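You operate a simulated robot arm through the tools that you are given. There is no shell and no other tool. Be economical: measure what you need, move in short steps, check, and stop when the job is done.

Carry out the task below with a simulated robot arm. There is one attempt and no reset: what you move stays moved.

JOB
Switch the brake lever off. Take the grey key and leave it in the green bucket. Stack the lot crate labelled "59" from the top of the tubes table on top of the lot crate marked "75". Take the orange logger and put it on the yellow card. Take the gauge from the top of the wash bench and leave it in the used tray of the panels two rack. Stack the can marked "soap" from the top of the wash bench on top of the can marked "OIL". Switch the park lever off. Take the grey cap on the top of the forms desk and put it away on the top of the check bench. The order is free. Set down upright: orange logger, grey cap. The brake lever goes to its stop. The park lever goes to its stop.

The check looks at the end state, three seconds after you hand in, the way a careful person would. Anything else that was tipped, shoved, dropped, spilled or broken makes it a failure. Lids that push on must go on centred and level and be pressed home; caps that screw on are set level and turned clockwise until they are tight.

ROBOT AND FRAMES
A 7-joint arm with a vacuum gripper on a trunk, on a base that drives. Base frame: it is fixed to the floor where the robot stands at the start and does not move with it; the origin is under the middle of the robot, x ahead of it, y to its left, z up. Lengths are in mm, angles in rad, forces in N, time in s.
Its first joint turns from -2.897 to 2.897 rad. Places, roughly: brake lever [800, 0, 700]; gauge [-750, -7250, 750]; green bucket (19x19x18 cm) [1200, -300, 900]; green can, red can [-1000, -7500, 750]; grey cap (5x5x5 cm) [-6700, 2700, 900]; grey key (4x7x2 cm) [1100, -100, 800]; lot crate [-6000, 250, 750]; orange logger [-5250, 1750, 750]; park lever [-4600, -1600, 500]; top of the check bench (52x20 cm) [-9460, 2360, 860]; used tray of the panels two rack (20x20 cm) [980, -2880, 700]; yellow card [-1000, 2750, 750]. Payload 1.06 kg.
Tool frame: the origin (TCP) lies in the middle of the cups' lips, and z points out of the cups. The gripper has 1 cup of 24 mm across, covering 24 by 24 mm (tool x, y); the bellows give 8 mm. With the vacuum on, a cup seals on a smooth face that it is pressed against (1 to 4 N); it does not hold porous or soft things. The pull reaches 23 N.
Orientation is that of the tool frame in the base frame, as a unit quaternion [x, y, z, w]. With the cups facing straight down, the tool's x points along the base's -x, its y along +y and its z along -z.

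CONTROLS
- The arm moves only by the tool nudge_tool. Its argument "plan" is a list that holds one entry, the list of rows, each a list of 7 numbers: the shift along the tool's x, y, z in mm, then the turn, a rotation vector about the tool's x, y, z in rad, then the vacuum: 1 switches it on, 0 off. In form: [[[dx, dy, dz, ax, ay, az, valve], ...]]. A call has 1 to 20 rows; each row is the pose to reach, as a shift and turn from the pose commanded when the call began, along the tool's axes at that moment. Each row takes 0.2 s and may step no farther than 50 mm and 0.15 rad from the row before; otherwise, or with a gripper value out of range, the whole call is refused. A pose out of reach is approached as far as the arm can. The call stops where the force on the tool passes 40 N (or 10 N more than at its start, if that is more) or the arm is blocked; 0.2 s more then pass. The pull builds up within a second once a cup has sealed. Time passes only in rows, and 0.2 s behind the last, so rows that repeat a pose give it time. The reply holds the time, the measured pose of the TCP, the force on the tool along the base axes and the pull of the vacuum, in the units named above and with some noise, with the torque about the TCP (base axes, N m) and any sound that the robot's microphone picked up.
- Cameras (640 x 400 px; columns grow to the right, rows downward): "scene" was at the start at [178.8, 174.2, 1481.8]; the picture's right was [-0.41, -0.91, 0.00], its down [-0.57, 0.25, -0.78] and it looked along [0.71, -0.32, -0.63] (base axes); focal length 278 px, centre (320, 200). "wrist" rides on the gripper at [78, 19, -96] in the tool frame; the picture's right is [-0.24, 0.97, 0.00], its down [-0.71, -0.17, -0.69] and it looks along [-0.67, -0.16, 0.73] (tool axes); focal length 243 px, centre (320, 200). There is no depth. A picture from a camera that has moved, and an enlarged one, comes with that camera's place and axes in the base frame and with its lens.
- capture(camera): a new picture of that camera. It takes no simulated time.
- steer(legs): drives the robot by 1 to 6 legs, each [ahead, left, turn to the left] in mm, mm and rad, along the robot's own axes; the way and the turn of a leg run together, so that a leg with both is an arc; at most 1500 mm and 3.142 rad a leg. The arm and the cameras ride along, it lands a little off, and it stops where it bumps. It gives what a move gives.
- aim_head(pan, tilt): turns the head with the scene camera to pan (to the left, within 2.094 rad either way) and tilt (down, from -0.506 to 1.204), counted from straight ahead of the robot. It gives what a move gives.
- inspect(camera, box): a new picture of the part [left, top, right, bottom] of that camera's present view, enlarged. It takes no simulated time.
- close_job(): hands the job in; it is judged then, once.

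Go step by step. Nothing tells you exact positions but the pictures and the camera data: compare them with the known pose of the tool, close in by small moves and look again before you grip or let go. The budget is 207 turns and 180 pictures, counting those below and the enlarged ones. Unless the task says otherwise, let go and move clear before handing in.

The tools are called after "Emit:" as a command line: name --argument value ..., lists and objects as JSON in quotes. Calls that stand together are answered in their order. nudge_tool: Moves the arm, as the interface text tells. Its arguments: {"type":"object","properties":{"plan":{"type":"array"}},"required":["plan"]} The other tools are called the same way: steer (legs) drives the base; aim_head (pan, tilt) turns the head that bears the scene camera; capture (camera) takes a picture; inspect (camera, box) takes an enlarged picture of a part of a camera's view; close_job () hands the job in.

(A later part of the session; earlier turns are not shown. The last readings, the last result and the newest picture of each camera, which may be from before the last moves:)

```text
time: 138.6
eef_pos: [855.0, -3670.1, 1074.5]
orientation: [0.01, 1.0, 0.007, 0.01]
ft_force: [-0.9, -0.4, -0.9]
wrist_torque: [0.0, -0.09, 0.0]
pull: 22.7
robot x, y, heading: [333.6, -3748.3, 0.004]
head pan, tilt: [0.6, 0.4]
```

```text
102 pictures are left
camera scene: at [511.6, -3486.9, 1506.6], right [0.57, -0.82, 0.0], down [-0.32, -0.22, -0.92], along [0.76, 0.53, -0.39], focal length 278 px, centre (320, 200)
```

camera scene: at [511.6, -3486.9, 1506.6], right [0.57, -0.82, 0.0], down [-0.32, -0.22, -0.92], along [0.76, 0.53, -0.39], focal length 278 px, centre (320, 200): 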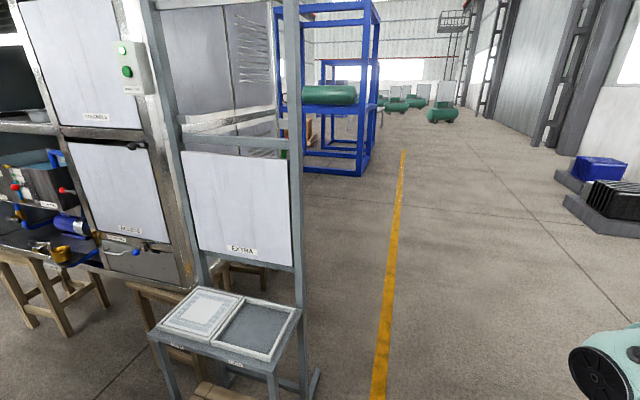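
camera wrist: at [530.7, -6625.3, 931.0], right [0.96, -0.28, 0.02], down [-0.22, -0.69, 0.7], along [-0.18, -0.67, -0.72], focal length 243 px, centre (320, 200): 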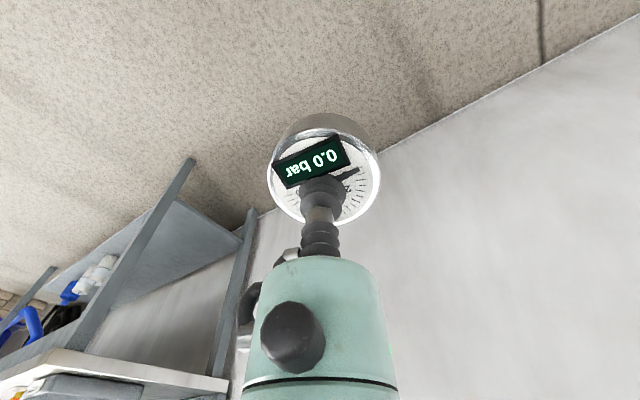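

There's a small stand with two trays under a rack, with labels on its front edge. Looking closer.

Emit:
inspect --camera "scene" --box '[110, 220, 340, 400]'

Emit:
inspect --camera "scene" --box '[60, 90, 300, 270]'

```text
2.22 times, centred on (225, 310) of scene
camera zoom: at [511.6, -3486.9, 1506.6], right [0.57, -0.82, 0.0], down [-0.32, -0.22, -0.92], along [0.76, 0.53, -0.39], focal length 618 px, centre (531, -44)
```

zoom: 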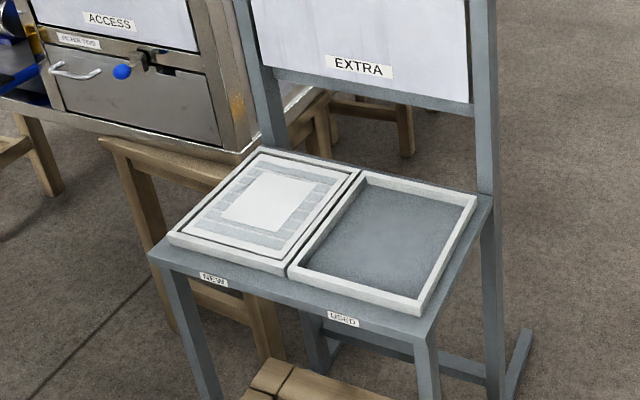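

```text
2.22 times, centred on (180, 180) of scene
camera zoom: at [511.6, -3486.9, 1506.6], right [0.57, -0.82, 0.0], down [-0.32, -0.22, -0.92], along [0.76, 0.53, -0.39], focal length 618 px, centre (631, 244)
```

zoom: 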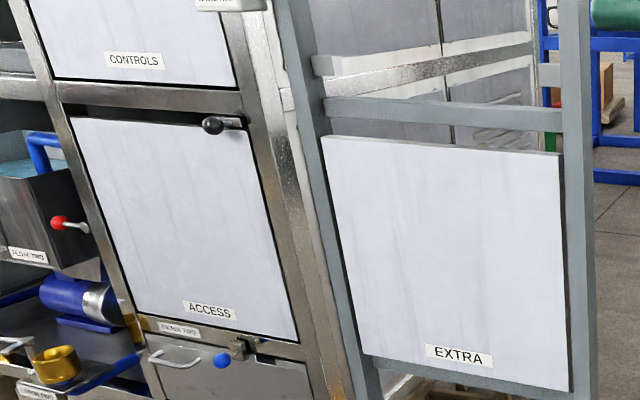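

The right tray is "USED", centred near [984, -2876]. I'll approach from the south facing it.

Emit:
steer --legs '[[570, 110, 0], [0, 0, 1.567]]'

Emit:
aim_head --pan 0.0 --tilt 0.8

Emit:
capture --camera "scene"

Emit:
capture --camera "wrist"

```text
time: 145.7
eef_pos: [844.5, -3116.9, 1076.5]
orientation: [-0.694, 0.72, 0.012, 0.001]
ft_force: [0.4, -0.5, -2.5]
wrist_torque: [0.04, 0.04, 0.01]
pull: 23.0
robot x, y, heading: [914.0, -3635.4, 1.565]
head pan, tilt: [0.6, 0.4]
```

```text
time: 146.7
eef_pos: [843.3, -3116.6, 1076.4]
orientation: [-0.694, 0.72, 0.012, 0.001]
ft_force: [-0.3, -0.1, -2.6]
wrist_torque: [0.06, 0.0, -0.01]
pull: 22.4
robot x, y, heading: [914.6, -3636.3, 1.565]
head pan, tilt: [0.0, 0.799]
```

```text
99 pictures are left
camera scene: at [706.2, -3453.7, 1471.6], right [1.0, -0.01, 0.0], down [-0.01, -0.72, -0.7], along [0.01, 0.7, -0.72], focal length 278 px, centre (320, 200)
```

scene: 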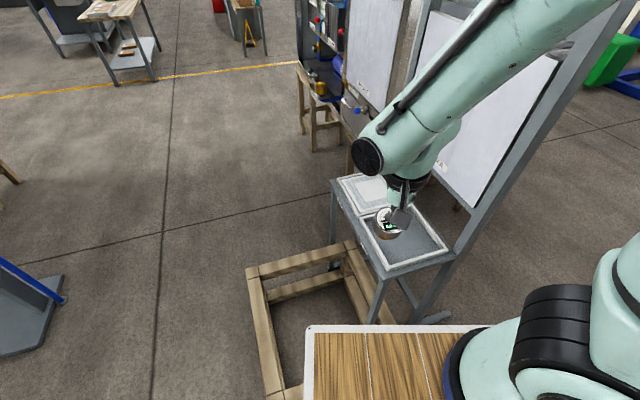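

```text
98 pictures are left
camera wrist: at [821.4, -3196.8, 1168.5], right [-0.96, 0.27, 0.02], down [0.21, 0.69, 0.7], along [0.17, 0.67, -0.72], focal length 243 px, centre (320, 200)
```

wrist: 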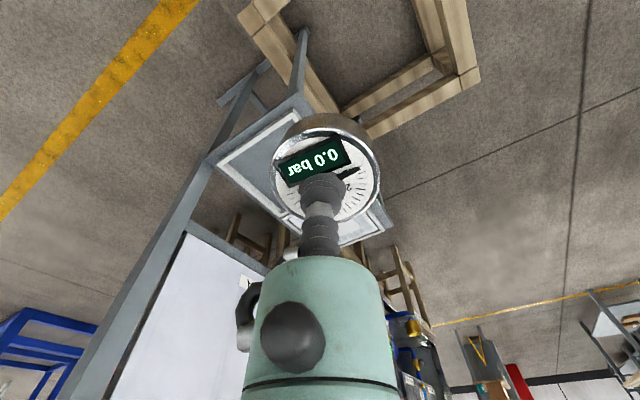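

Emit:
inspect --camera "scene" --box '[320, 160, 480, 280]'

```text
3.33 times, centred on (400, 220) of scene
camera zoom: at [706.2, -3453.7, 1471.6], right [1.0, -0.01, 0.0], down [-0.01, -0.72, -0.7], along [0.01, 0.7, -0.72], focal length 927 px, centre (53, 133)
```

zoom: 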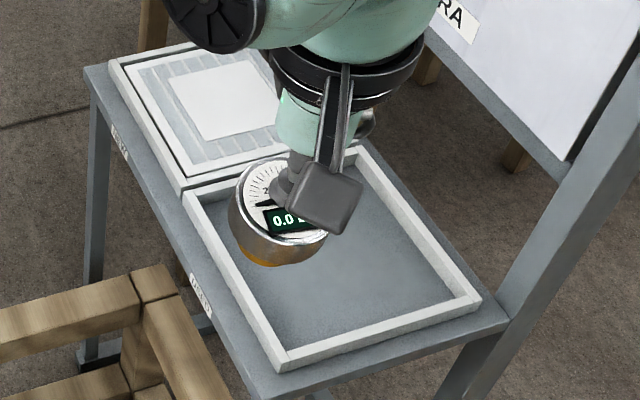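

The tray centre is near [989, -2873]. I'll move over it at height first, then look.

Emit:
nudge_tool --plan '[[[-42, -22, 0, 0, 0, 0, 1], [-84, -45, 0, 0, 0, 0, 1], [-126, -68, 0, 0, 0, 0, 1], [-168, -91, 0, 0, 0, 0, 1], [-210, -114, 0, 0, 0, 0, 1], [-248, -136, 0, 0, 0, 0, 1], [-248, -136, 48, 0, 0, 0, 1], [-248, -136, 96, 0, 0, 0, 1], [-248, -136, 144, 0, 0, 0, 1], [-248, -136, 192, 0, 0, 0, 1], [-248, -136, 226, 0, 0, 0, 1]]]'

Emit:
capture --camera "scene"

Emit:
capture --camera "wrist"

```text
time: 149.1
eef_pos: [983.8, -2870.7, 850.3]
orientation: [-0.694, 0.72, 0.012, 0.001]
ft_force: [0.7, -0.4, -1.7]
wrist_torque: [0.07, 0.0, 0.0]
pull: 22.7
robot x, y, heading: [912.1, -3633.0, 1.559]
head pan, tilt: [0.0, 0.799]
```

```text
96 pictures are left
camera scene: at [706.3, -3454.0, 1471.6], right [1.0, -0.01, 0.0], down [-0.01, -0.72, -0.7], along [0.01, 0.7, -0.72], focal length 278 px, centre (320, 200)
```

scene: 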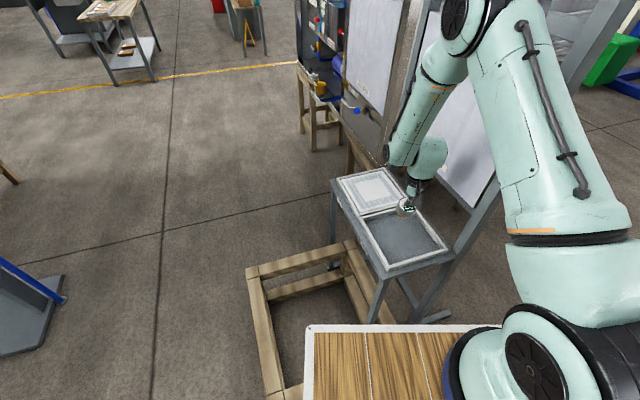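

```text
95 pictures are left
camera wrist: at [962.2, -2950.4, 943.5], right [-0.96, 0.27, 0.02], down [0.21, 0.69, 0.7], along [0.18, 0.67, -0.72], focal length 243 px, centre (320, 200)
```

wrist: 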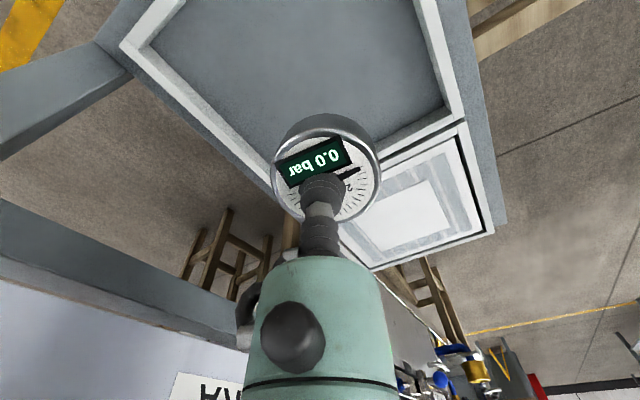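

The gauge is over the tray's middle. Lowering in fine steps.

Emit:
nudge_tool --plan '[[[0, 0, 40, 0, 0, 0, 1], [0, 0, 70, 0, 0, 0, 1], [0, 0, 80, 0, 0, 0, 1], [0, 0, 85, 0, 0, 0, 1], [0, 0, 88, 0, 0, 0, 1], [0, 0, 91, 0, 0, 0, 1]]]'

Emit:
inspect --camera "scene" --box '[340, 160, 480, 280]'

```text
time: 150.5
eef_pos: [982.5, -2867.9, 762.2]
orientation: [-0.694, 0.72, 0.013, 0.001]
ft_force: [-0.8, -0.4, -1.6]
wrist_torque: [0.03, 0.02, -0.01]
pull: 23.1
robot x, y, heading: [920.3, -3637.8, 1.563]
head pan, tilt: [0.0, 0.799]
```

```text
3.33 times, centred on (410, 220) of scene
camera zoom: at [706.3, -3453.7, 1471.5], right [1.0, -0.01, 0.0], down [-0.01, -0.72, -0.7], along [0.01, 0.7, -0.72], focal length 927 px, centre (20, 133)
```

zoom: 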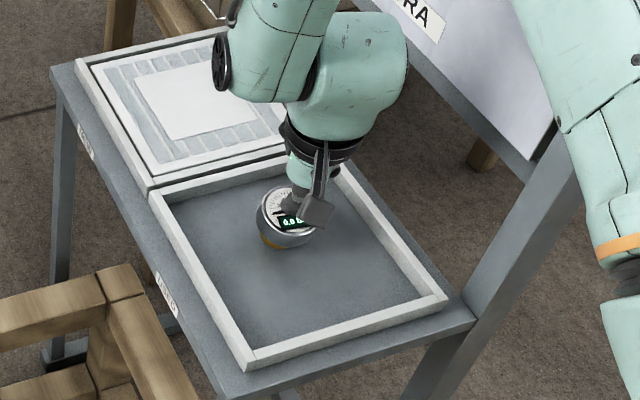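

Emit:
nudge_tool --plan '[[[0, 0, 3, 0, 0, 0, 1], [0, 0, 6, 0, 0, 0, 1], [0, 0, 9, 0, 0, 0, 1], [0, 0, 12, 0, 0, 0, 1], [0, 0, 14, 0, 0, 0, 1]]]'

```text
time: 151.7
eef_pos: [983.0, -2866.8, 749.0]
orientation: [-0.694, 0.72, 0.013, 0.001]
ft_force: [0.3, 2.9, 16.0]
wrist_torque: [0.0, -0.07, 0.0]
pull: 22.4
robot x, y, heading: [912.5, -3633.1, 1.563]
head pan, tilt: [0.0, 0.799]
```

Contact. Releasing and rising.

Emit:
nudge_tool --plan '[[[0, 0, -2, 0, 0, 0, 0], [0, 0, -2, 0, 0, 0, 0], [0, 0, -2, 0, 0, 0, 0], [0, 0, -2, 0, 0, 0, 0], [0, 0, -15, 0, 0, 0, 0], [0, 0, -60, 0, 0, 0, 0], [0, 0, -105, 0, 0, 0, 0], [0, 0, -150, 0, 0, 0, 0], [0, 0, -195, 0, 0, 0, 0], [0, 0, -240, 0, 0, 0, 0], [0, 0, -285, 0, 0, 0, 0], [0, 0, -330, 0, 0, 0, 0]]]'

Emit:
inspect --camera "scene" --box '[320, 140, 500, 280]'

```text
time: 154.3
eef_pos: [986.9, -2872.8, 1077.4]
orientation: [-0.693, 0.721, 0.012, 0.001]
ft_force: [0.2, -0.2, -0.2]
wrist_torque: [-0.02, -0.03, 0.01]
pull: 0.0
robot x, y, heading: [915.3, -3639.0, 1.561]
head pan, tilt: [0.0, 0.799]
```

```text
2.86 times, centred on (410, 210) of scene
camera zoom: at [706.3, -3453.3, 1471.5], right [1.0, -0.01, 0.0], down [-0.01, -0.72, -0.7], along [0.01, 0.7, -0.72], focal length 795 px, centre (63, 171)
```

zoom: 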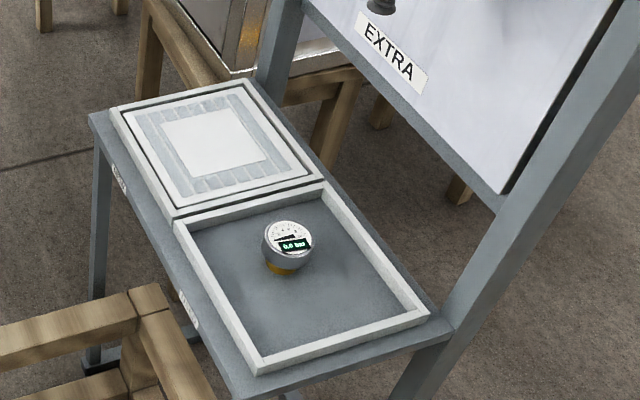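

The gauge is in the used tray. I'll tuck the arm and survey the route toward the park lever to the west.

Emit:
nudge_tool --plan '[[[48, 0, 0, 0, 0, 0, 0], [96, 10, 0, 0, 0, 0, 0], [144, 20, 0, 0, 0, 0, 0], [192, 30, 0, 0, 0, 0, 0], [235, 40, 0, 0, 0, 0, 0]]]'

Emit:
aim_head --pan 1.35 --tilt 0.15

Emit:
capture --camera "scene"

Emit:
aim_head --pan 0.5 --tilt 0.15

Emit:
capture --camera "scene"

```text
time: 155.5
eef_pos: [943.6, -3098.1, 1066.7]
orientation: [-0.69, 0.724, 0.001, -0.01]
ft_force: [-4.3, -0.5, 0.7]
wrist_torque: [0.07, -0.33, -0.02]
pull: 0.1
out of reach, approached as far as the arm can: row 5
robot x, y, heading: [914.8, -3634.7, 1.566]
head pan, tilt: [0.0, 0.799]
```

```text
time: 157.0
eef_pos: [946.7, -3096.1, 1067.1]
orientation: [-0.686, 0.728, 0.001, -0.011]
ft_force: [0.6, 0.0, -0.4]
wrist_torque: [-0.04, -0.03, 0.01]
pull: 0.0
robot x, y, heading: [917.0, -3632.3, 1.555]
head pan, tilt: [1.349, 0.15]
```

```text
92 pictures are left
camera scene: at [615.3, -3513.1, 1529.9], right [0.23, 0.97, 0.0], down [0.15, -0.03, -0.99], along [-0.96, 0.23, -0.15], focal length 278 px, centre (320, 200)
```

scene: 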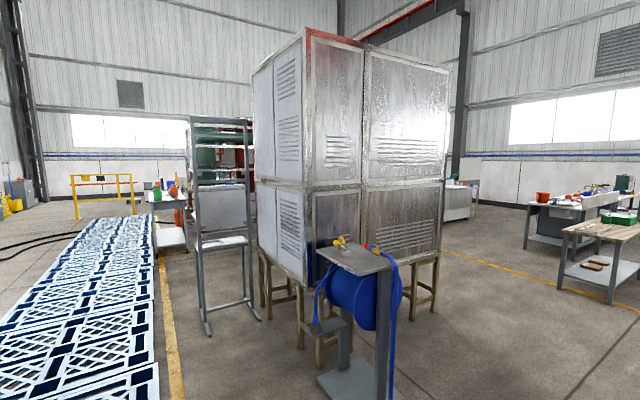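

```text
time: 158.1
eef_pos: [947.7, -3097.4, 1066.2]
orientation: [-0.686, 0.727, 0.001, -0.01]
ft_force: [-0.5, 0.3, 0.8]
wrist_torque: [0.01, 0.01, 0.01]
pull: 0.1
robot x, y, heading: [915.4, -3636.0, 1.563]
head pan, tilt: [0.499, 0.15]
```

```text
91 pictures are left
camera scene: at [661.9, -3452.6, 1529.9], right [0.88, 0.47, 0.0], down [0.07, -0.13, -0.99], along [-0.47, 0.87, -0.15], focal length 278 px, centre (320, 200)
```

scene: 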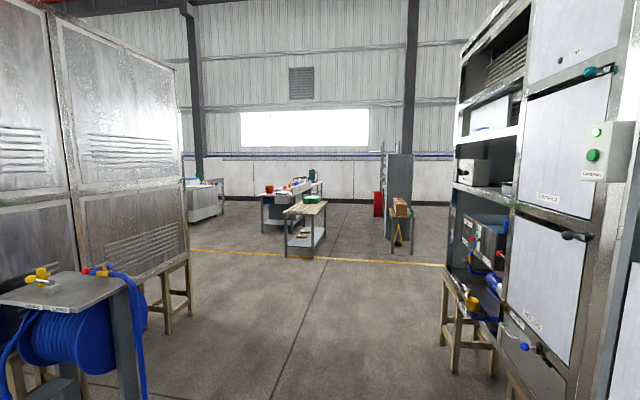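

The way back north along x≈0, then west along y≈-1000, looks clear. Driving.

Emit:
steer --legs '[[-150, 0, 0], [0, 950, 0], [1400, 0, 0], [1350, 0, 0], [0, 0, 1.571], [1400, 0, 0]]'

Emit:
aim_head --pan 0.2 --tilt 0.2

Emit:
capture --camera "scene"

```text
time: 164.1
eef_pos: [-26.1, -3235.3, 1065.7]
orientation: [-0.696, 0.718, -0.001, -0.012]
ft_force: [0.2, -0.5, -0.7]
wrist_torque: [0.0, 0.01, -0.02]
pull: 0.0
robot x, y, heading: [-52.2, -3773.8, 1.569]
head pan, tilt: [0.499, 0.15]
stopped in leg 2: the robot was blocked; the commanded pose is now the measured one
```

```text
time: 164.8
eef_pos: [-26.0, -3236.1, 1066.8]
orientation: [-0.697, 0.717, 0.0, -0.011]
ft_force: [-0.2, 0.8, -0.1]
wrist_torque: [-0.03, -0.01, 0.01]
pull: 0.0
robot x, y, heading: [-46.2, -3772.4, 1.575]
head pan, tilt: [0.201, 0.201]
```

```text
90 pictures are left
camera scene: at [-277.3, -3583.6, 1525.2], right [0.98, 0.2, 0.0], down [0.04, -0.2, -0.98], along [-0.2, 0.96, -0.2], focal length 278 px, centre (320, 200)
```

scene: 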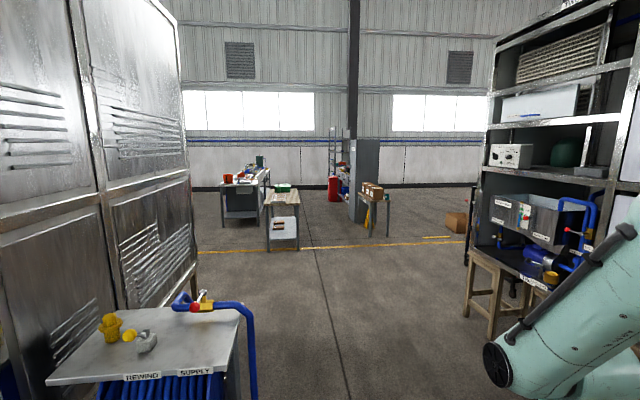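

I bumped something at my rear left, probably the pallet; a quick look.

Emit:
aim_head --pan 2.05 --tilt 0.7

Emit:
capture --camera "scene"

```text
time: 166.7
eef_pos: [-25.7, -3236.1, 1066.6]
orientation: [-0.697, 0.717, -0.001, -0.01]
ft_force: [0.4, -0.5, -0.6]
wrist_torque: [0.0, 0.03, -0.01]
pull: 0.1
robot x, y, heading: [-50.9, -3774.3, 1.57]
head pan, tilt: [2.051, 0.7]
```

```text
89 pictures are left
camera scene: at [-334.1, -3714.1, 1479.8], right [-0.46, 0.89, 0.0], down [0.57, 0.3, -0.77], along [-0.68, -0.35, -0.64], focal length 278 px, centre (320, 200)
```

scene: 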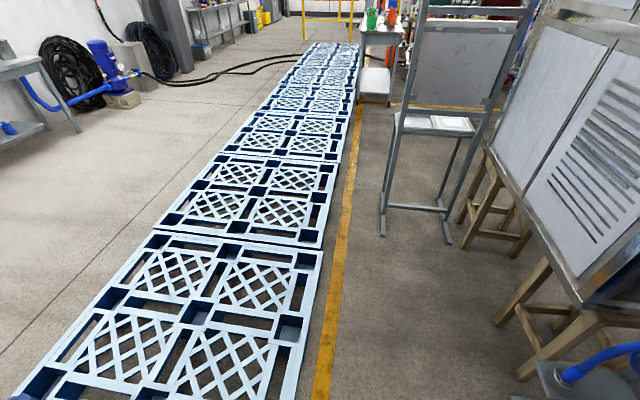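

The pallets are still neatly aligned, so no harm done. Continuing north, then west.

Emit:
steer --legs '[[1400, -60, 0], [1350, 0, 0], [0, 0, 1.571], [1400, 0, 0]]'

Emit:
aim_head --pan 0.1 --tilt 0.25

Emit:
capture --camera "scene"

```text
time: 190.5
eef_pos: [-1858.2, -910.4, 1066.4]
orientation: [0.999, -0.039, 0.007, 0.007]
ft_force: [0.7, 0.3, 0.0]
wrist_torque: [-0.01, 0.01, -0.03]
pull: 0.0
robot x, y, heading: [-1323.0, -957.3, 3.095]
head pan, tilt: [2.051, 0.7]
```

```text
time: 192.4
eef_pos: [-1857.3, -908.8, 1067.5]
orientation: [0.999, -0.038, 0.007, 0.007]
ft_force: [-0.2, -0.2, 0.2]
wrist_torque: [0.0, -0.01, 0.02]
pull: 0.0
robot x, y, heading: [-1321.4, -957.7, 3.092]
head pan, tilt: [0.099, 0.25]
```

```text
88 pictures are left
camera scene: at [-1523.9, -1168.6, 1520.6], right [-0.05, 1.0, 0.0], down [0.25, 0.01, -0.97], along [-0.97, -0.05, -0.25], focal length 278 px, centre (320, 200)
```

scene: 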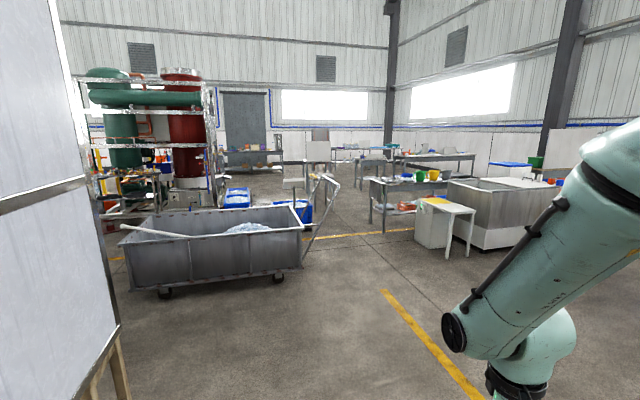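

A tub trolley lies ahead-left; the park lever should be at its right end. Zooming.

Emit:
inspect --camera "scene" --box '[230, 165, 350, 290]'

```text
3.20 times, centred on (290, 228) of scene
camera zoom: at [-1523.9, -1168.6, 1520.6], right [-0.05, 1.0, 0.0], down [0.25, 0.01, -0.97], along [-0.97, -0.05, -0.25], focal length 890 px, centre (416, 112)
```

zoom: 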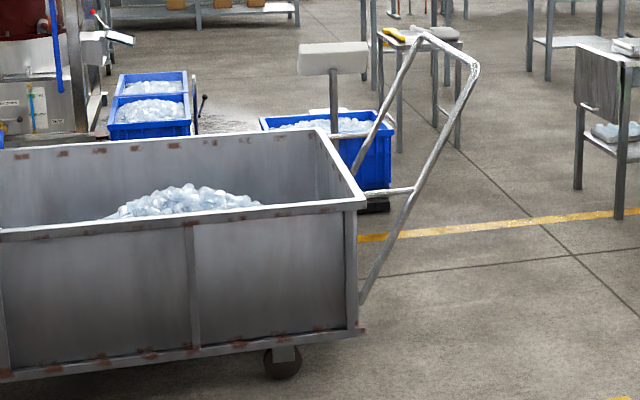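

The lever must be on the hidden right end of the tub. Moving ahead past its near corner for a view of that end.

Emit:
steer --legs '[[1450, -150, 0], [700, 0, 0]]'

Emit:
aim_head --pan 0.55 --tilt 0.45

Emit:
capture --camera "scene"

```text
time: 203.1
eef_pos: [-4002.7, -666.0, 1065.9]
orientation: [0.999, -0.033, 0.008, 0.008]
ft_force: [0.7, 0.5, -0.5]
wrist_torque: [-0.02, 0.01, 0.03]
pull: 0.2
robot x, y, heading: [-3466.7, -709.8, 3.104]
head pan, tilt: [0.099, 0.25]
```

```text
time: 204.0
eef_pos: [-4003.7, -665.8, 1067.6]
orientation: [0.999, -0.033, 0.008, 0.007]
ft_force: [0.4, -0.1, -0.2]
wrist_torque: [-0.05, -0.02, 0.0]
pull: 0.0
robot x, y, heading: [-3466.6, -707.9, 3.108]
head pan, tilt: [0.55, 0.45]
```

```text
86 pictures are left
camera scene: at [-3654.3, -960.3, 1502.0], right [-0.49, 0.87, 0.0], down [0.38, 0.21, -0.9], along [-0.79, -0.44, -0.43], focal length 278 px, centre (320, 200)
```

scene: 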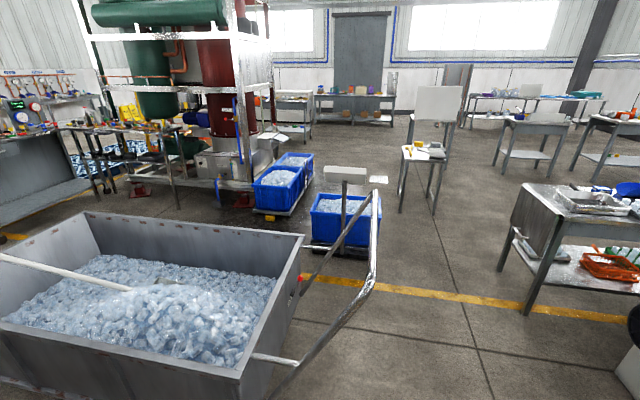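

Emit:
inspect --camera "scene" --box '[240, 220, 400, 380]'

```text
2.50 times, centred on (320, 300) of scene
camera zoom: at [-3654.3, -960.3, 1502.0], right [-0.49, 0.87, 0.0], down [0.38, 0.21, -0.9], along [-0.79, -0.44, -0.43], focal length 696 px, centre (320, -50)
```

zoom: 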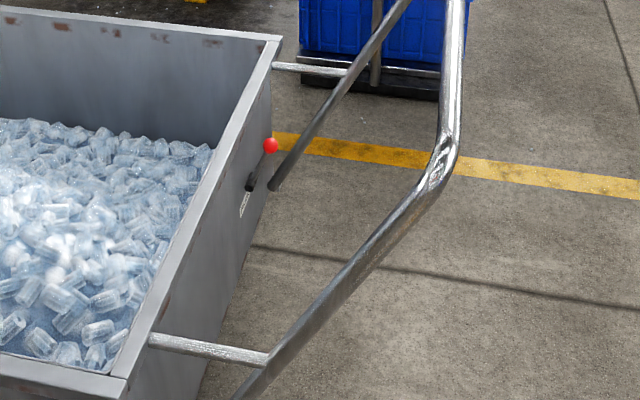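

The lever with the red knob is on the tub's end panel between the handle bars, at about [-4599, -1608, 505]. I'll raise the tool and come round to face that end.

Emit:
nudge_tool --plan '[[[0, 0, -45, 0, 0, 0, 0], [0, 0, -90, 0, 0, 0, 0], [0, 0, -135, 0, 0, 0, 0], [0, 0, -180, 0, 0, 0, 0]]]'

Emit:
steer --legs '[[1120, -110, 0], [0, 0, 1.604]]'

Emit:
aim_head --pan -0.15 --tilt 0.7

Emit:
capture --camera "scene"

Emit:
capture --camera "wrist"

```text
time: 205.0
eef_pos: [-4006.1, -663.9, 1247.6]
orientation: [0.999, -0.033, 0.009, 0.007]
ft_force: [-0.1, 0.4, -0.1]
wrist_torque: [-0.02, -0.03, 0.02]
pull: 0.0
robot x, y, heading: [-3467.5, -705.4, 3.103]
head pan, tilt: [0.55, 0.45]
```

```text
time: 214.6
eef_pos: [-4617.1, -1095.5, 1249.4]
orientation: [0.722, 0.692, 0.011, 0.0]
ft_force: [0.2, -0.1, -0.3]
wrist_torque: [-0.01, -0.02, 0.02]
pull: 0.0
robot x, y, heading: [-4590.5, -555.5, -1.59]
head pan, tilt: [0.55, 0.45]
```

```text
time: 215.7
eef_pos: [-4617.8, -1095.5, 1248.7]
orientation: [0.722, 0.691, 0.01, 0.0]
ft_force: [0.1, -0.6, 0.4]
wrist_torque: [0.0, 0.01, -0.01]
pull: 0.0
robot x, y, heading: [-4587.8, -556.6, -1.589]
head pan, tilt: [-0.15, 0.7]
```

```text
84 pictures are left
camera scene: at [-4391.0, -742.9, 1479.8], right [-0.99, 0.16, 0.0], down [0.1, 0.64, -0.77], along [-0.12, -0.75, -0.64], focal length 278 px, centre (320, 200)
```

scene: 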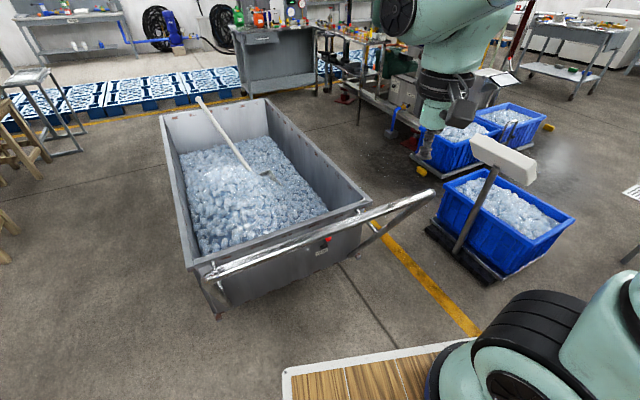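

```text
83 pictures are left
camera wrist: at [-4597.4, -1020.0, 1343.6], right [0.96, -0.28, 0.01], down [-0.21, -0.71, 0.67], along [-0.18, -0.65, -0.74], focal length 243 px, centre (320, 200)
```

wrist: 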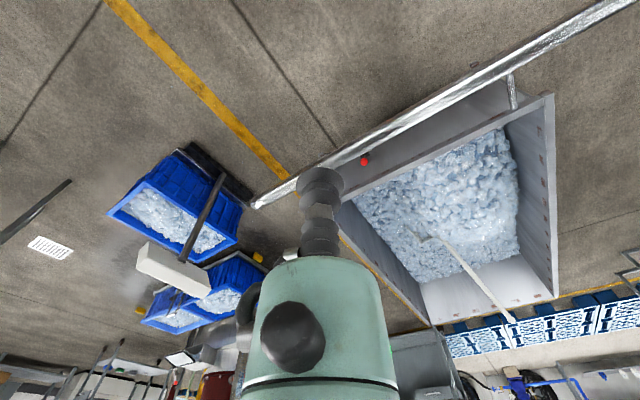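

Emit:
inspect --camera "scene" --box '[270, 190, 400, 290]'

Emit:
inspect --camera "wrist" --box '[320, 100, 440, 190]'

```text
4.00 times, centred on (335, 240) of scene
camera zoom: at [-4391.0, -742.9, 1479.8], right [-0.99, 0.16, 0.0], down [0.1, 0.64, -0.77], along [-0.12, -0.75, -0.64], focal length 1113 px, centre (260, 40)
```

zoom: 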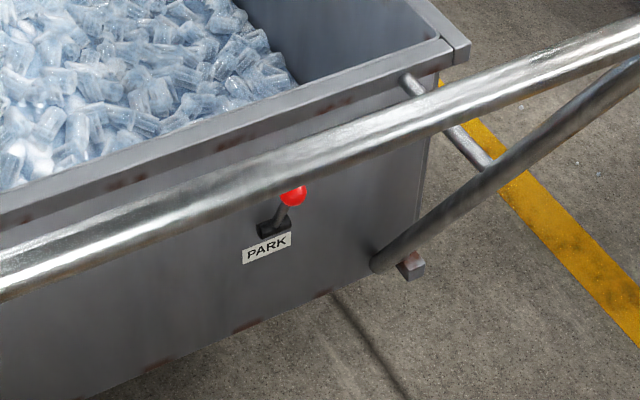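

```text
4.44 times, centred on (380, 145) of wrist
camera zoom: at [-4597.4, -1020.0, 1343.6], right [0.96, -0.28, 0.01], down [-0.21, -0.71, 0.67], along [-0.18, -0.65, -0.74], focal length 1078 px, centre (53, 444)
```

zoom: 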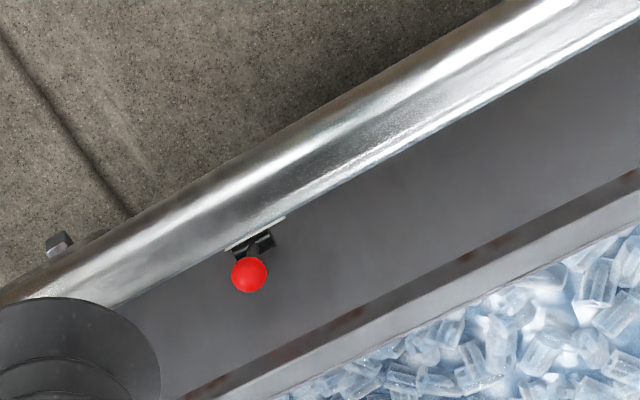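

The PARK lever is a short toggle pointing up and slightly outward, knob near [-4570, -1611, 495]; the handle crossbar passes at z≈925 about 310 mm in front of the panel. I'll stand square to that panel.

Emit:
steer --legs '[[235, -207, 0], [0, 0, 0.327]]'

Emit:
aim_head --pan -0.05 --tilt 0.95

Emit:
capture --camera "scene"

Emit:
capture --camera "wrist"

```text
time: 218.9
eef_pos: [-4650.8, -1306.7, 1248.2]
orientation: [0.596, 0.803, 0.01, -0.003]
ft_force: [-0.1, 0.0, 0.6]
wrist_torque: [-0.01, 0.03, 0.03]
pull: 0.1
robot x, y, heading: [-4800.4, -785.7, -1.253]
head pan, tilt: [-0.15, 0.7]
```

```text
time: 219.6
eef_pos: [-4651.3, -1307.6, 1246.9]
orientation: [0.597, 0.802, 0.009, -0.002]
ft_force: [-0.8, -1.2, 0.0]
wrist_torque: [-0.04, 0.02, -0.01]
pull: 0.1
robot x, y, heading: [-4796.9, -787.4, -1.252]
head pan, tilt: [-0.051, 0.949]
```

```text
80 pictures are left
camera scene: at [-4548.2, -886.6, 1460.1], right [-0.96, -0.27, 0.0], down [-0.22, 0.78, -0.58], along [0.16, -0.56, -0.81], focal length 278 px, centre (320, 200)
```

scene: 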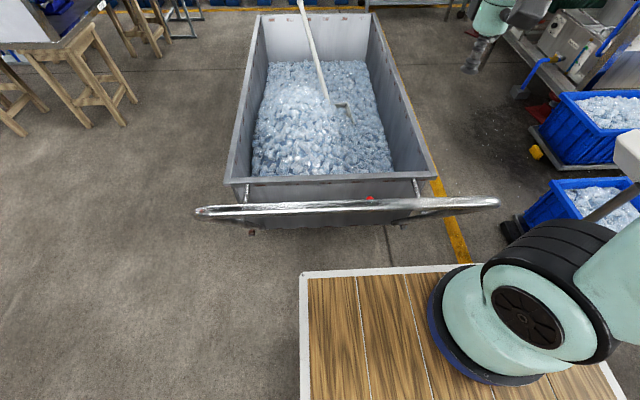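

```text
79 pictures are left
camera wrist: at [-4657.1, -1229.4, 1343.6], right [1.0, 0.05, 0.01], down [0.03, -0.74, 0.67], along [0.04, -0.67, -0.74], focal length 243 px, centre (320, 200)
```

wrist: 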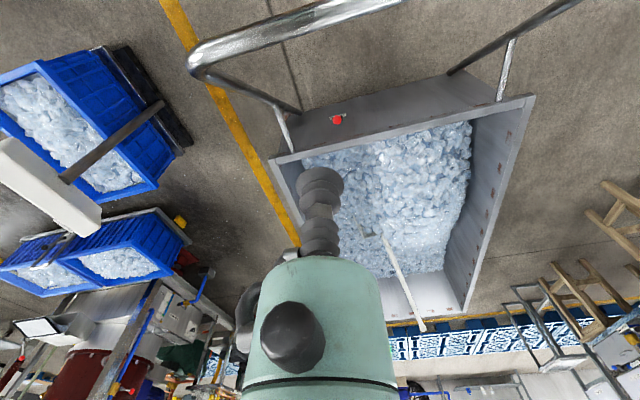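

Now square to the panel. The tub rim slightly overhangs, so I'll use a tilt of about 0.35 rad. First I'll pass over the crossbar and descend part way.

Emit:
nudge_tool --plan '[[[-45, 0, 0, 0, 0, 0, 0], [-90, 0, 0, 0, 0, 0, 0], [-135, 0, 0, 0, 0, 0, 0], [-180, -2, 0, 0, 0, 0, 0], [-225, -4, 0, 0, 0, 0, 0], [-265, -6, 20, 0, 0, 0, 0], [-275, -8, 65, 0, 0, 0, 0], [-275, -8, 112, 0, 0, 0, 0], [-275, -8, 160, 0, 0, 0, 0], [-275, -8, 208, 0, 0, 0, 0], [-275, -8, 256, 0, 0, 0, 0], [-275, -8, 304, 0, 0, 0, 0], [-275, -8, 352, 0, 0, 0, 0], [-275, -8, 400, 0, 0, 0, 0]]]'

Emit:
capture --camera "scene"

Emit:
capture --camera "wrist"

```text
time: 222.6
eef_pos: [-4573.5, -1565.8, 840.9]
orientation: [0.596, 0.803, 0.01, -0.002]
ft_force: [0.2, 0.6, 0.4]
wrist_torque: [0.01, 0.01, 0.03]
pull: 0.0
robot x, y, heading: [-4798.2, -787.6, -1.251]
head pan, tilt: [-0.051, 0.949]
```

```text
78 pictures are left
camera scene: at [-4548.3, -886.2, 1460.0], right [-0.96, -0.27, 0.0], down [-0.22, 0.78, -0.58], along [0.16, -0.56, -0.81], focal length 278 px, centre (320, 200)
```

scene: 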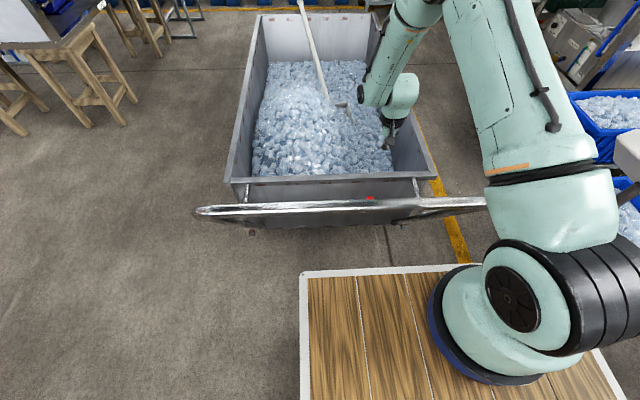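

```text
77 pictures are left
camera wrist: at [-4580.1, -1487.2, 936.3], right [1.0, 0.05, 0.01], down [0.03, -0.74, 0.67], along [0.04, -0.67, -0.74], focal length 243 px, centre (320, 200)
```

wrist: 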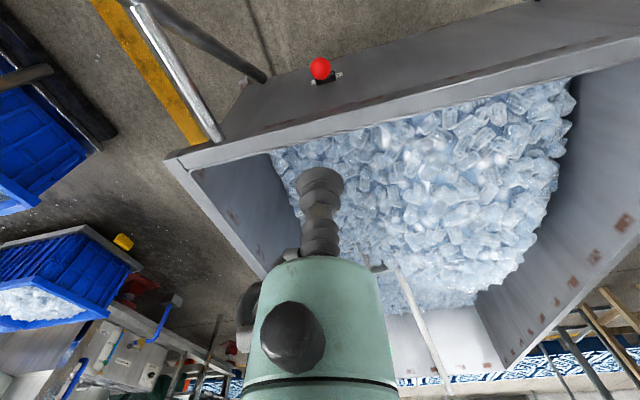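

The forearm passes well above the crossbar. I'll descend further and re-measure the knob.

Emit:
nudge_tool --plan '[[[0, 0, 45, 0, -0.08, 0, 0], [0, 0, 90, 0, -0.17, 0, 0], [0, 0, 130, 0, -0.26, 0, 0], [0, 0, 170, 0, -0.35, 0, 0]]]'

Emit:
capture --camera "wrist"

Emit:
capture --camera "scene"

```text
time: 223.6
eef_pos: [-4572.6, -1562.3, 675.3]
orientation: [0.59, 0.79, -0.094, 0.138]
ft_force: [0.1, 1.2, 0.1]
wrist_torque: [0.01, 0.04, -0.02]
pull: 0.0
robot x, y, heading: [-4799.7, -788.4, -1.253]
head pan, tilt: [-0.051, 0.949]
```

```text
76 pictures are left
camera wrist: at [-4586.8, -1457.0, 738.9], right [0.99, 0.07, 0.09], down [-0.05, -0.48, 0.88], along [0.1, -0.88, -0.47], focal length 243 px, centre (320, 200)
```

wrist: 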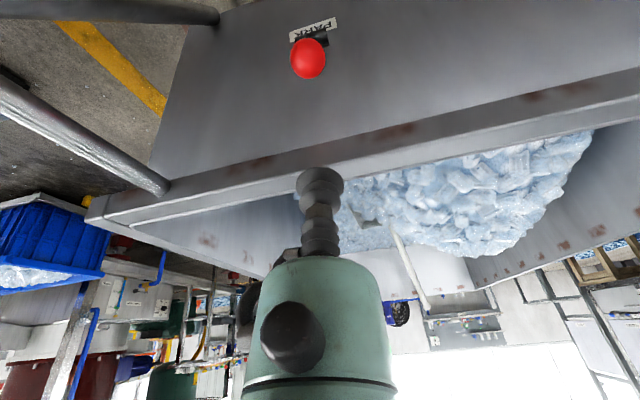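

```text
75 pictures are left
camera scene: at [-4548.2, -886.5, 1460.0], right [-0.96, -0.27, 0.0], down [-0.22, 0.78, -0.58], along [0.16, -0.56, -0.81], focal length 278 px, centre (320, 200)
```

scene: 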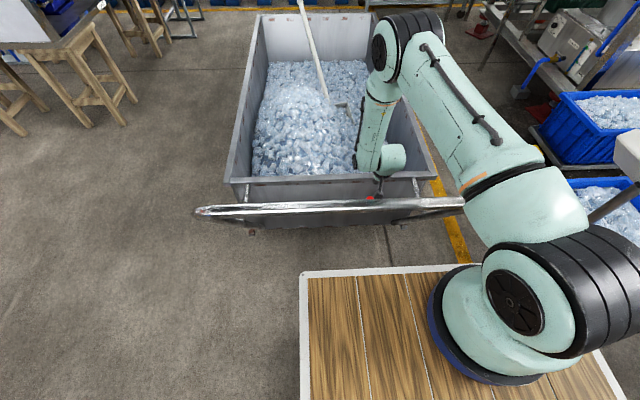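

The knob is now near [-4569, -1587, 525]. Approaching along the cup's axis to about 40 mm away.

Emit:
nudge_tool --plan '[[[9, -2, 36, 0, 0, 0, 0], [18, -4, 72, 0, 0, 0, 0], [26, -6, 105, 0, 0, 0, 0]]]'

Emit:
capture --camera "wrist"

```text
time: 224.4
eef_pos: [-4574.5, -1572.3, 567.9]
orientation: [0.589, 0.79, -0.093, 0.139]
ft_force: [-0.2, 0.3, 0.4]
wrist_torque: [0.03, 0.02, -0.03]
pull: 0.0
robot x, y, heading: [-4791.2, -787.0, -1.244]
head pan, tilt: [-0.051, 0.949]
```

```text
74 pictures are left
camera wrist: at [-4588.4, -1467.5, 631.1], right [0.99, 0.07, 0.09], down [-0.05, -0.48, 0.88], along [0.1, -0.88, -0.47], focal length 243 px, centre (320, 200)
```

wrist: 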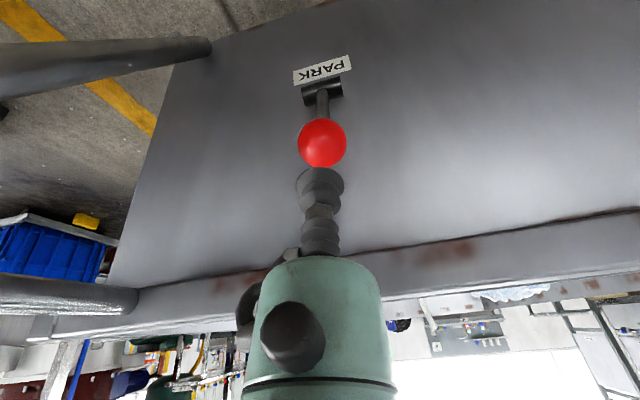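

Perfectly aligned. Advancing with the vacuum on to seal on the knob.

Emit:
nudge_tool --plan '[[[0, 0, 18, 0, 0, 0, 1], [0, 0, 25, 0, 0, 0, 1], [0, 0, 29, 0, 0, 0, 1], [0, 0, 32, 0, 0, 0, 1], [0, 0, 34, 0, 0, 0, 1], [0, 0, 36, 0, 0, 0, 1], [0, 0, 36, 0, 0, 0, 1], [0, 0, 36, 0, 0, 0, 1], [0, 0, 36, 0, 0, 0, 1]]]'

Emit:
capture --camera "wrist"

```text
time: 226.4
eef_pos: [-4570.8, -1584.3, 533.2]
orientation: [0.59, 0.79, -0.094, 0.138]
ft_force: [7.8, 4.8, 4.7]
wrist_torque: [-0.1, -0.01, 0.01]
pull: 22.6
robot x, y, heading: [-4797.4, -784.9, -1.246]
head pan, tilt: [-0.051, 0.949]
```

```text
73 pictures are left
camera wrist: at [-4585.2, -1478.6, 595.9], right [0.99, 0.07, 0.09], down [-0.05, -0.48, 0.88], along [0.1, -0.88, -0.47], focal length 243 px, centre (320, 200)
```

wrist: 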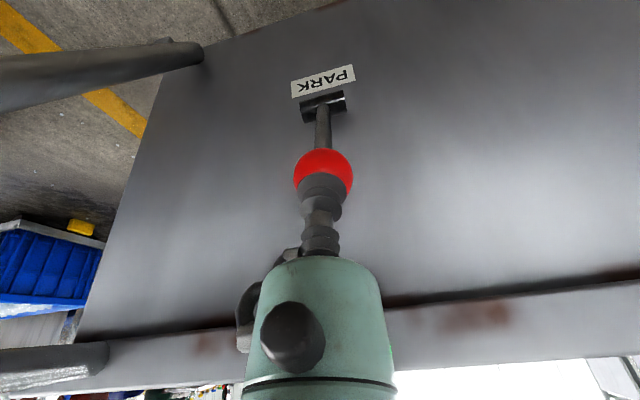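

Sealed. The hinge is a horizontal pin below the knob, so I'll swing the knob outward and down along its arc.

Emit:
nudge_tool --plan '[[[10.6, 0, 0.8, 0, -0.05, 0, 1], [21.1, 0, 2.5, 0, -0.1, 0, 1], [31.4, 0, 5.3, 0, -0.15, 0, 1], [41.3, 0, 9.2, 0, -0.2, 0, 1]]]'

Emit:
capture --camera "wrist"

Emit:
inspect --camera "scene" --box '[300, 0, 520, 260]'

```text
time: 227.4
eef_pos: [-4582.6, -1550.7, 510.9]
orientation: [0.577, 0.772, -0.153, 0.217]
ft_force: [2.6, -6.1, -6.5]
wrist_torque: [-0.05, -0.1, 0.02]
pull: 23.1
robot x, y, heading: [-4796.2, -782.3, -1.251]
head pan, tilt: [-0.051, 0.949]
```

```text
72 pictures are left
camera wrist: at [-4599.4, -1434.2, 551.3], right [0.99, 0.08, 0.13], down [-0.1, -0.3, 0.95], along [0.12, -0.95, -0.29], focal length 243 px, centre (320, 200)
```

wrist: 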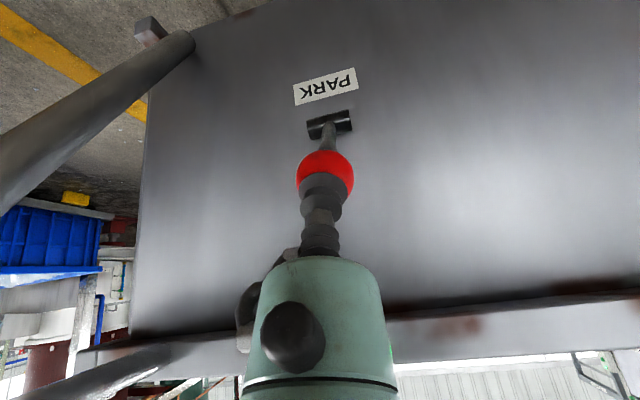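

```text
1.54 times, centred on (410, 130) of scene
camera zoom: at [-4548.1, -887.0, 1460.0], right [-0.96, -0.27, 0.0], down [-0.22, 0.78, -0.58], along [0.15, -0.56, -0.81], focal length 428 px, centre (182, 308)
```

zoom: 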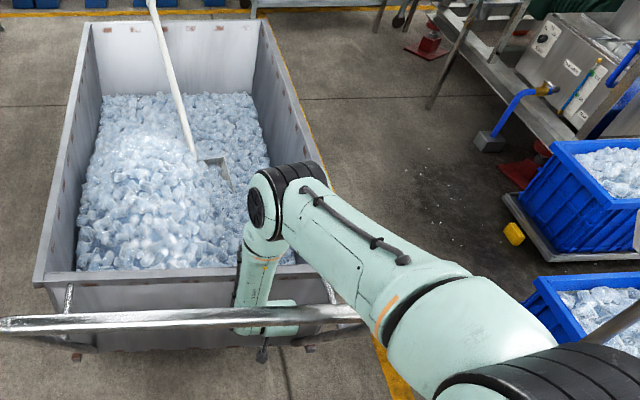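

It's moving freely. Continuing the arc to about 1.0 rad.

Emit:
nudge_tool --plan '[[[9.1, 0, 6.5, 0, -0.02, 0, 1], [18.6, 0, 10.3, 0, -0.04, 0, 1], [27.8, 0, 15, 0, -0.06, 0, 1], [36.4, 0, 20.3, 0, -0.08, 0, 1], [44.4, 0, 26.7, 0, -0.1, 0, 1]]]'

Emit:
capture --camera "wrist"

Emit:
inspect --camera "scene" --box '[300, 0, 520, 260]'

```text
time: 228.6
eef_pos: [-4588.6, -1523.0, 463.4]
orientation: [0.571, 0.761, -0.18, 0.252]
ft_force: [-21.8, 26.5, 15.0]
wrist_torque: [-0.37, -0.37, 0.06]
pull: 23.4
robot x, y, heading: [-4798.8, -785.0, -1.25]
head pan, tilt: [-0.051, 0.949]
```

```text
70 pictures are left
camera wrist: at [-4606.7, -1404.0, 493.1], right [0.98, 0.09, 0.15], down [-0.13, -0.21, 0.97], along [0.12, -0.97, -0.2], focal length 243 px, centre (320, 200)
```

wrist: 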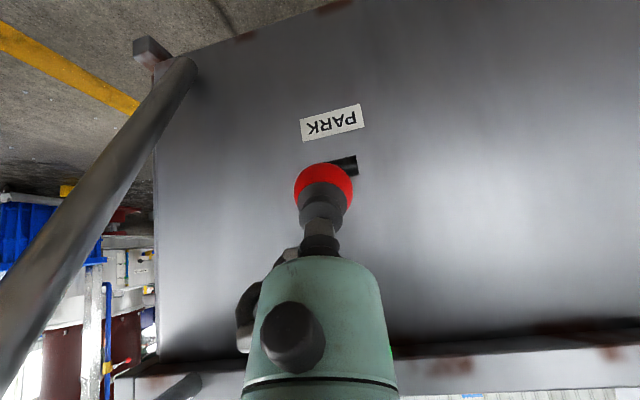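

```text
1.54 times, centred on (410, 130) of scene
camera zoom: at [-4548.8, -885.6, 1460.2], right [-0.96, -0.27, 0.0], down [-0.22, 0.78, -0.58], along [0.16, -0.56, -0.81], focal length 428 px, centre (182, 308)
```

zoom: 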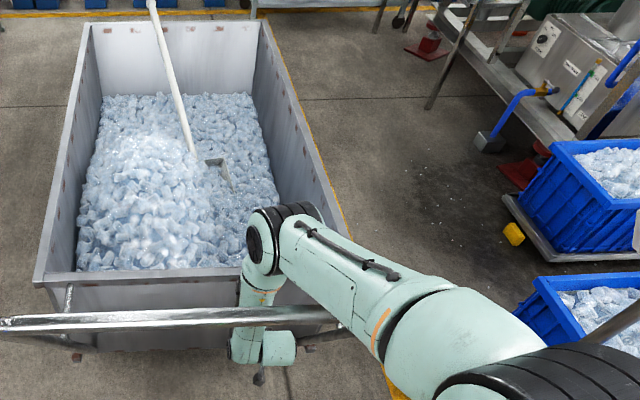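

The lever stands about 52° along, and the cup is just pressing radially. I'll correct the radius and continue.

Emit:
nudge_tool --plan '[[[5, 1, 0, 0, 0, 0, 1], [10.6, 2, 3.4, 0, 0, 0, 1], [18.3, 2, 10.9, 0, 0, 0, 1]]]'

Emit:
capture --camera "wrist"

```text
time: 229.4
eef_pos: [-4588.1, -1517.4, 452.6]
orientation: [0.572, 0.76, -0.179, 0.252]
ft_force: [-4.5, 12.3, 4.1]
wrist_torque: [-0.22, -0.04, -0.03]
pull: 22.6
robot x, y, heading: [-4799.3, -782.2, -1.249]
head pan, tilt: [-0.051, 0.949]
stopped in row 3: the force on the tool passed its limit at 70 N (the readings are from after the stop); the commanded pose is now the measured one
```

```text
68 pictures are left
camera wrist: at [-4604.6, -1399.0, 482.3], right [0.98, 0.09, 0.15], down [-0.13, -0.21, 0.97], along [0.12, -0.97, -0.2], focal length 243 px, centre (320, 200)
```

wrist: 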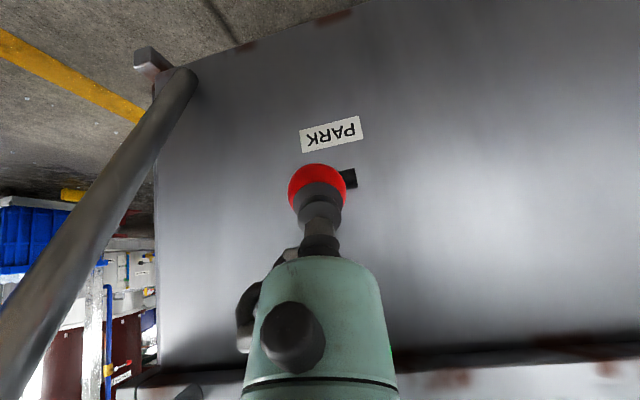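

The lever hit a hard stop at about 60° of travel, so the park lever is off. Releasing and backing out, untilting the tool before passing the crossbar.

Emit:
nudge_tool --plan '[[[0, 0, 0, 0, 0, 0, 0], [0, 0, 0, 0, 0, 0, 0], [0, 0, 0, 0, 0, 0, 0], [0, 0, -31, 0, 0, 0, 0], [-30, 0, -58, 0, 0.12, 0, 0], [-70, 0, -79, 0, 0.25, 0, 0], [-113, 0, -97, 0, 0.38, 0, 0], [-153, 0, -117, 0, 0.51, 0, 0], [-180, 0, -154, 0, 0.628, 0, 0]]]'

Emit:
capture --camera "wrist"

Emit:
capture --camera "scene"

```text
time: 231.4
eef_pos: [-4576.0, -1571.7, 684.5]
orientation: [0.599, 0.801, 0.006, 0.006]
ft_force: [0.0, 0.5, 0.1]
wrist_torque: [-0.01, 0.03, -0.01]
pull: 0.0
robot x, y, heading: [-4800.6, -787.8, -1.25]
head pan, tilt: [-0.051, 0.949]
```

```text
67 pictures are left
camera wrist: at [-4582.3, -1491.7, 779.4], right [1.0, 0.05, 0.02], down [0.03, -0.73, 0.68], along [0.05, -0.68, -0.73], focal length 243 px, centre (320, 200)
```

wrist: 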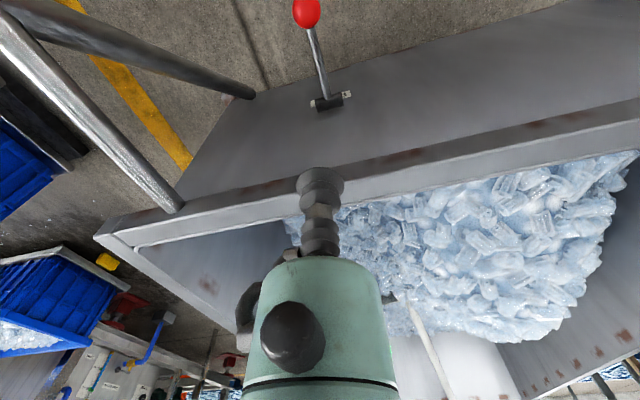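

```text
66 pictures are left
camera scene: at [-4547.9, -887.1, 1460.0], right [-0.96, -0.27, 0.0], down [-0.22, 0.78, -0.58], along [0.16, -0.56, -0.81], focal length 278 px, centre (320, 200)
```

scene: 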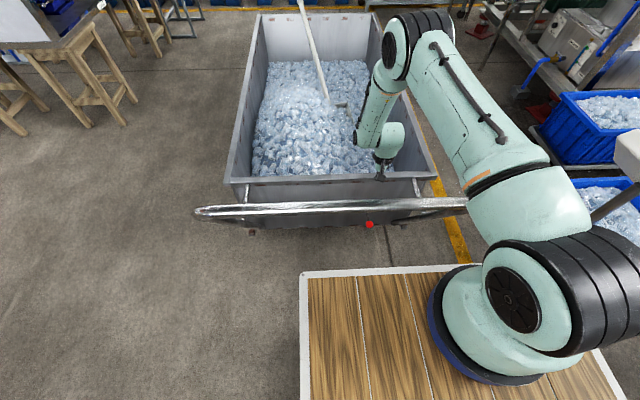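

The park lever stays down. Now up and back over the crossbar.

Emit:
nudge_tool --plan '[[[0, 0, -48, 0, 0, 0, 0], [0, 0, -96, 0, 0, 0, 0], [0, 0, -144, 0, 0, 0, 0], [0, 0, -192, 0, 0, 0, 0], [0, 0, -240, 0, 0, 0, 0], [0, 0, -288, 0, 0, 0, 0], [0, 0, -336, 0, 0, 0, 0], [0, 0, -384, 0, 0, 0, 0], [0, 0, -432, 0, 0, 0, 0], [0, 0, -480, 0, 0, 0, 0], [0, 0, -528, 0, 0, 0, 0], [0, 0, -565, 0, 0, 0, 0], [48, 0, -565, 0, 0, 0, 0], [96, 0, -565, 0, 0, 0, 0], [144, 0, -565, 0, 0, 0, 0], [192, 0, -565, 0, 0, 0, 0], [240, 0, -565, 0, 0, 0, 0]]]'

Emit:
aim_head --pan -1.7 --tilt 0.25

Emit:
capture --camera "scene"

```text
time: 235.0
eef_pos: [-4654.3, -1343.4, 1247.3]
orientation: [0.599, 0.801, 0.005, 0.006]
ft_force: [0.2, -0.8, -0.1]
wrist_torque: [0.04, 0.02, 0.04]
pull: 0.1
robot x, y, heading: [-4796.1, -787.2, -1.249]
head pan, tilt: [-0.051, 0.949]
```

```text
time: 236.7
eef_pos: [-4654.1, -1343.0, 1249.9]
orientation: [0.598, 0.801, 0.006, 0.006]
ft_force: [0.9, 0.5, 0.5]
wrist_torque: [0.0, 0.03, 0.04]
pull: 0.1
robot x, y, heading: [-4799.1, -785.1, -1.251]
head pan, tilt: [-1.7, 0.25]
```

```text
65 pictures are left
camera scene: at [-4659.1, -834.6, 1520.6], right [-0.19, 0.98, 0.0], down [0.24, 0.05, -0.97], along [-0.95, -0.18, -0.25], focal length 278 px, centre (320, 200)
```

scene: 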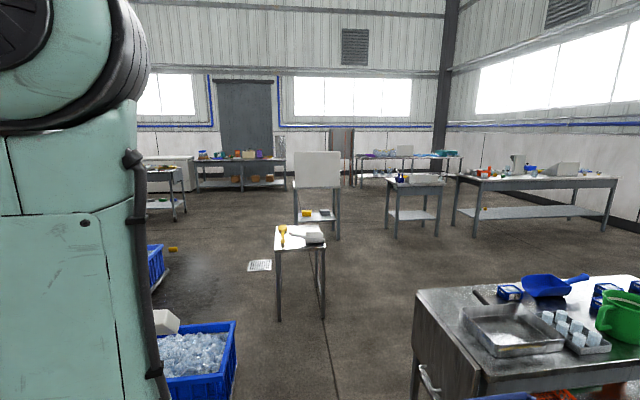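

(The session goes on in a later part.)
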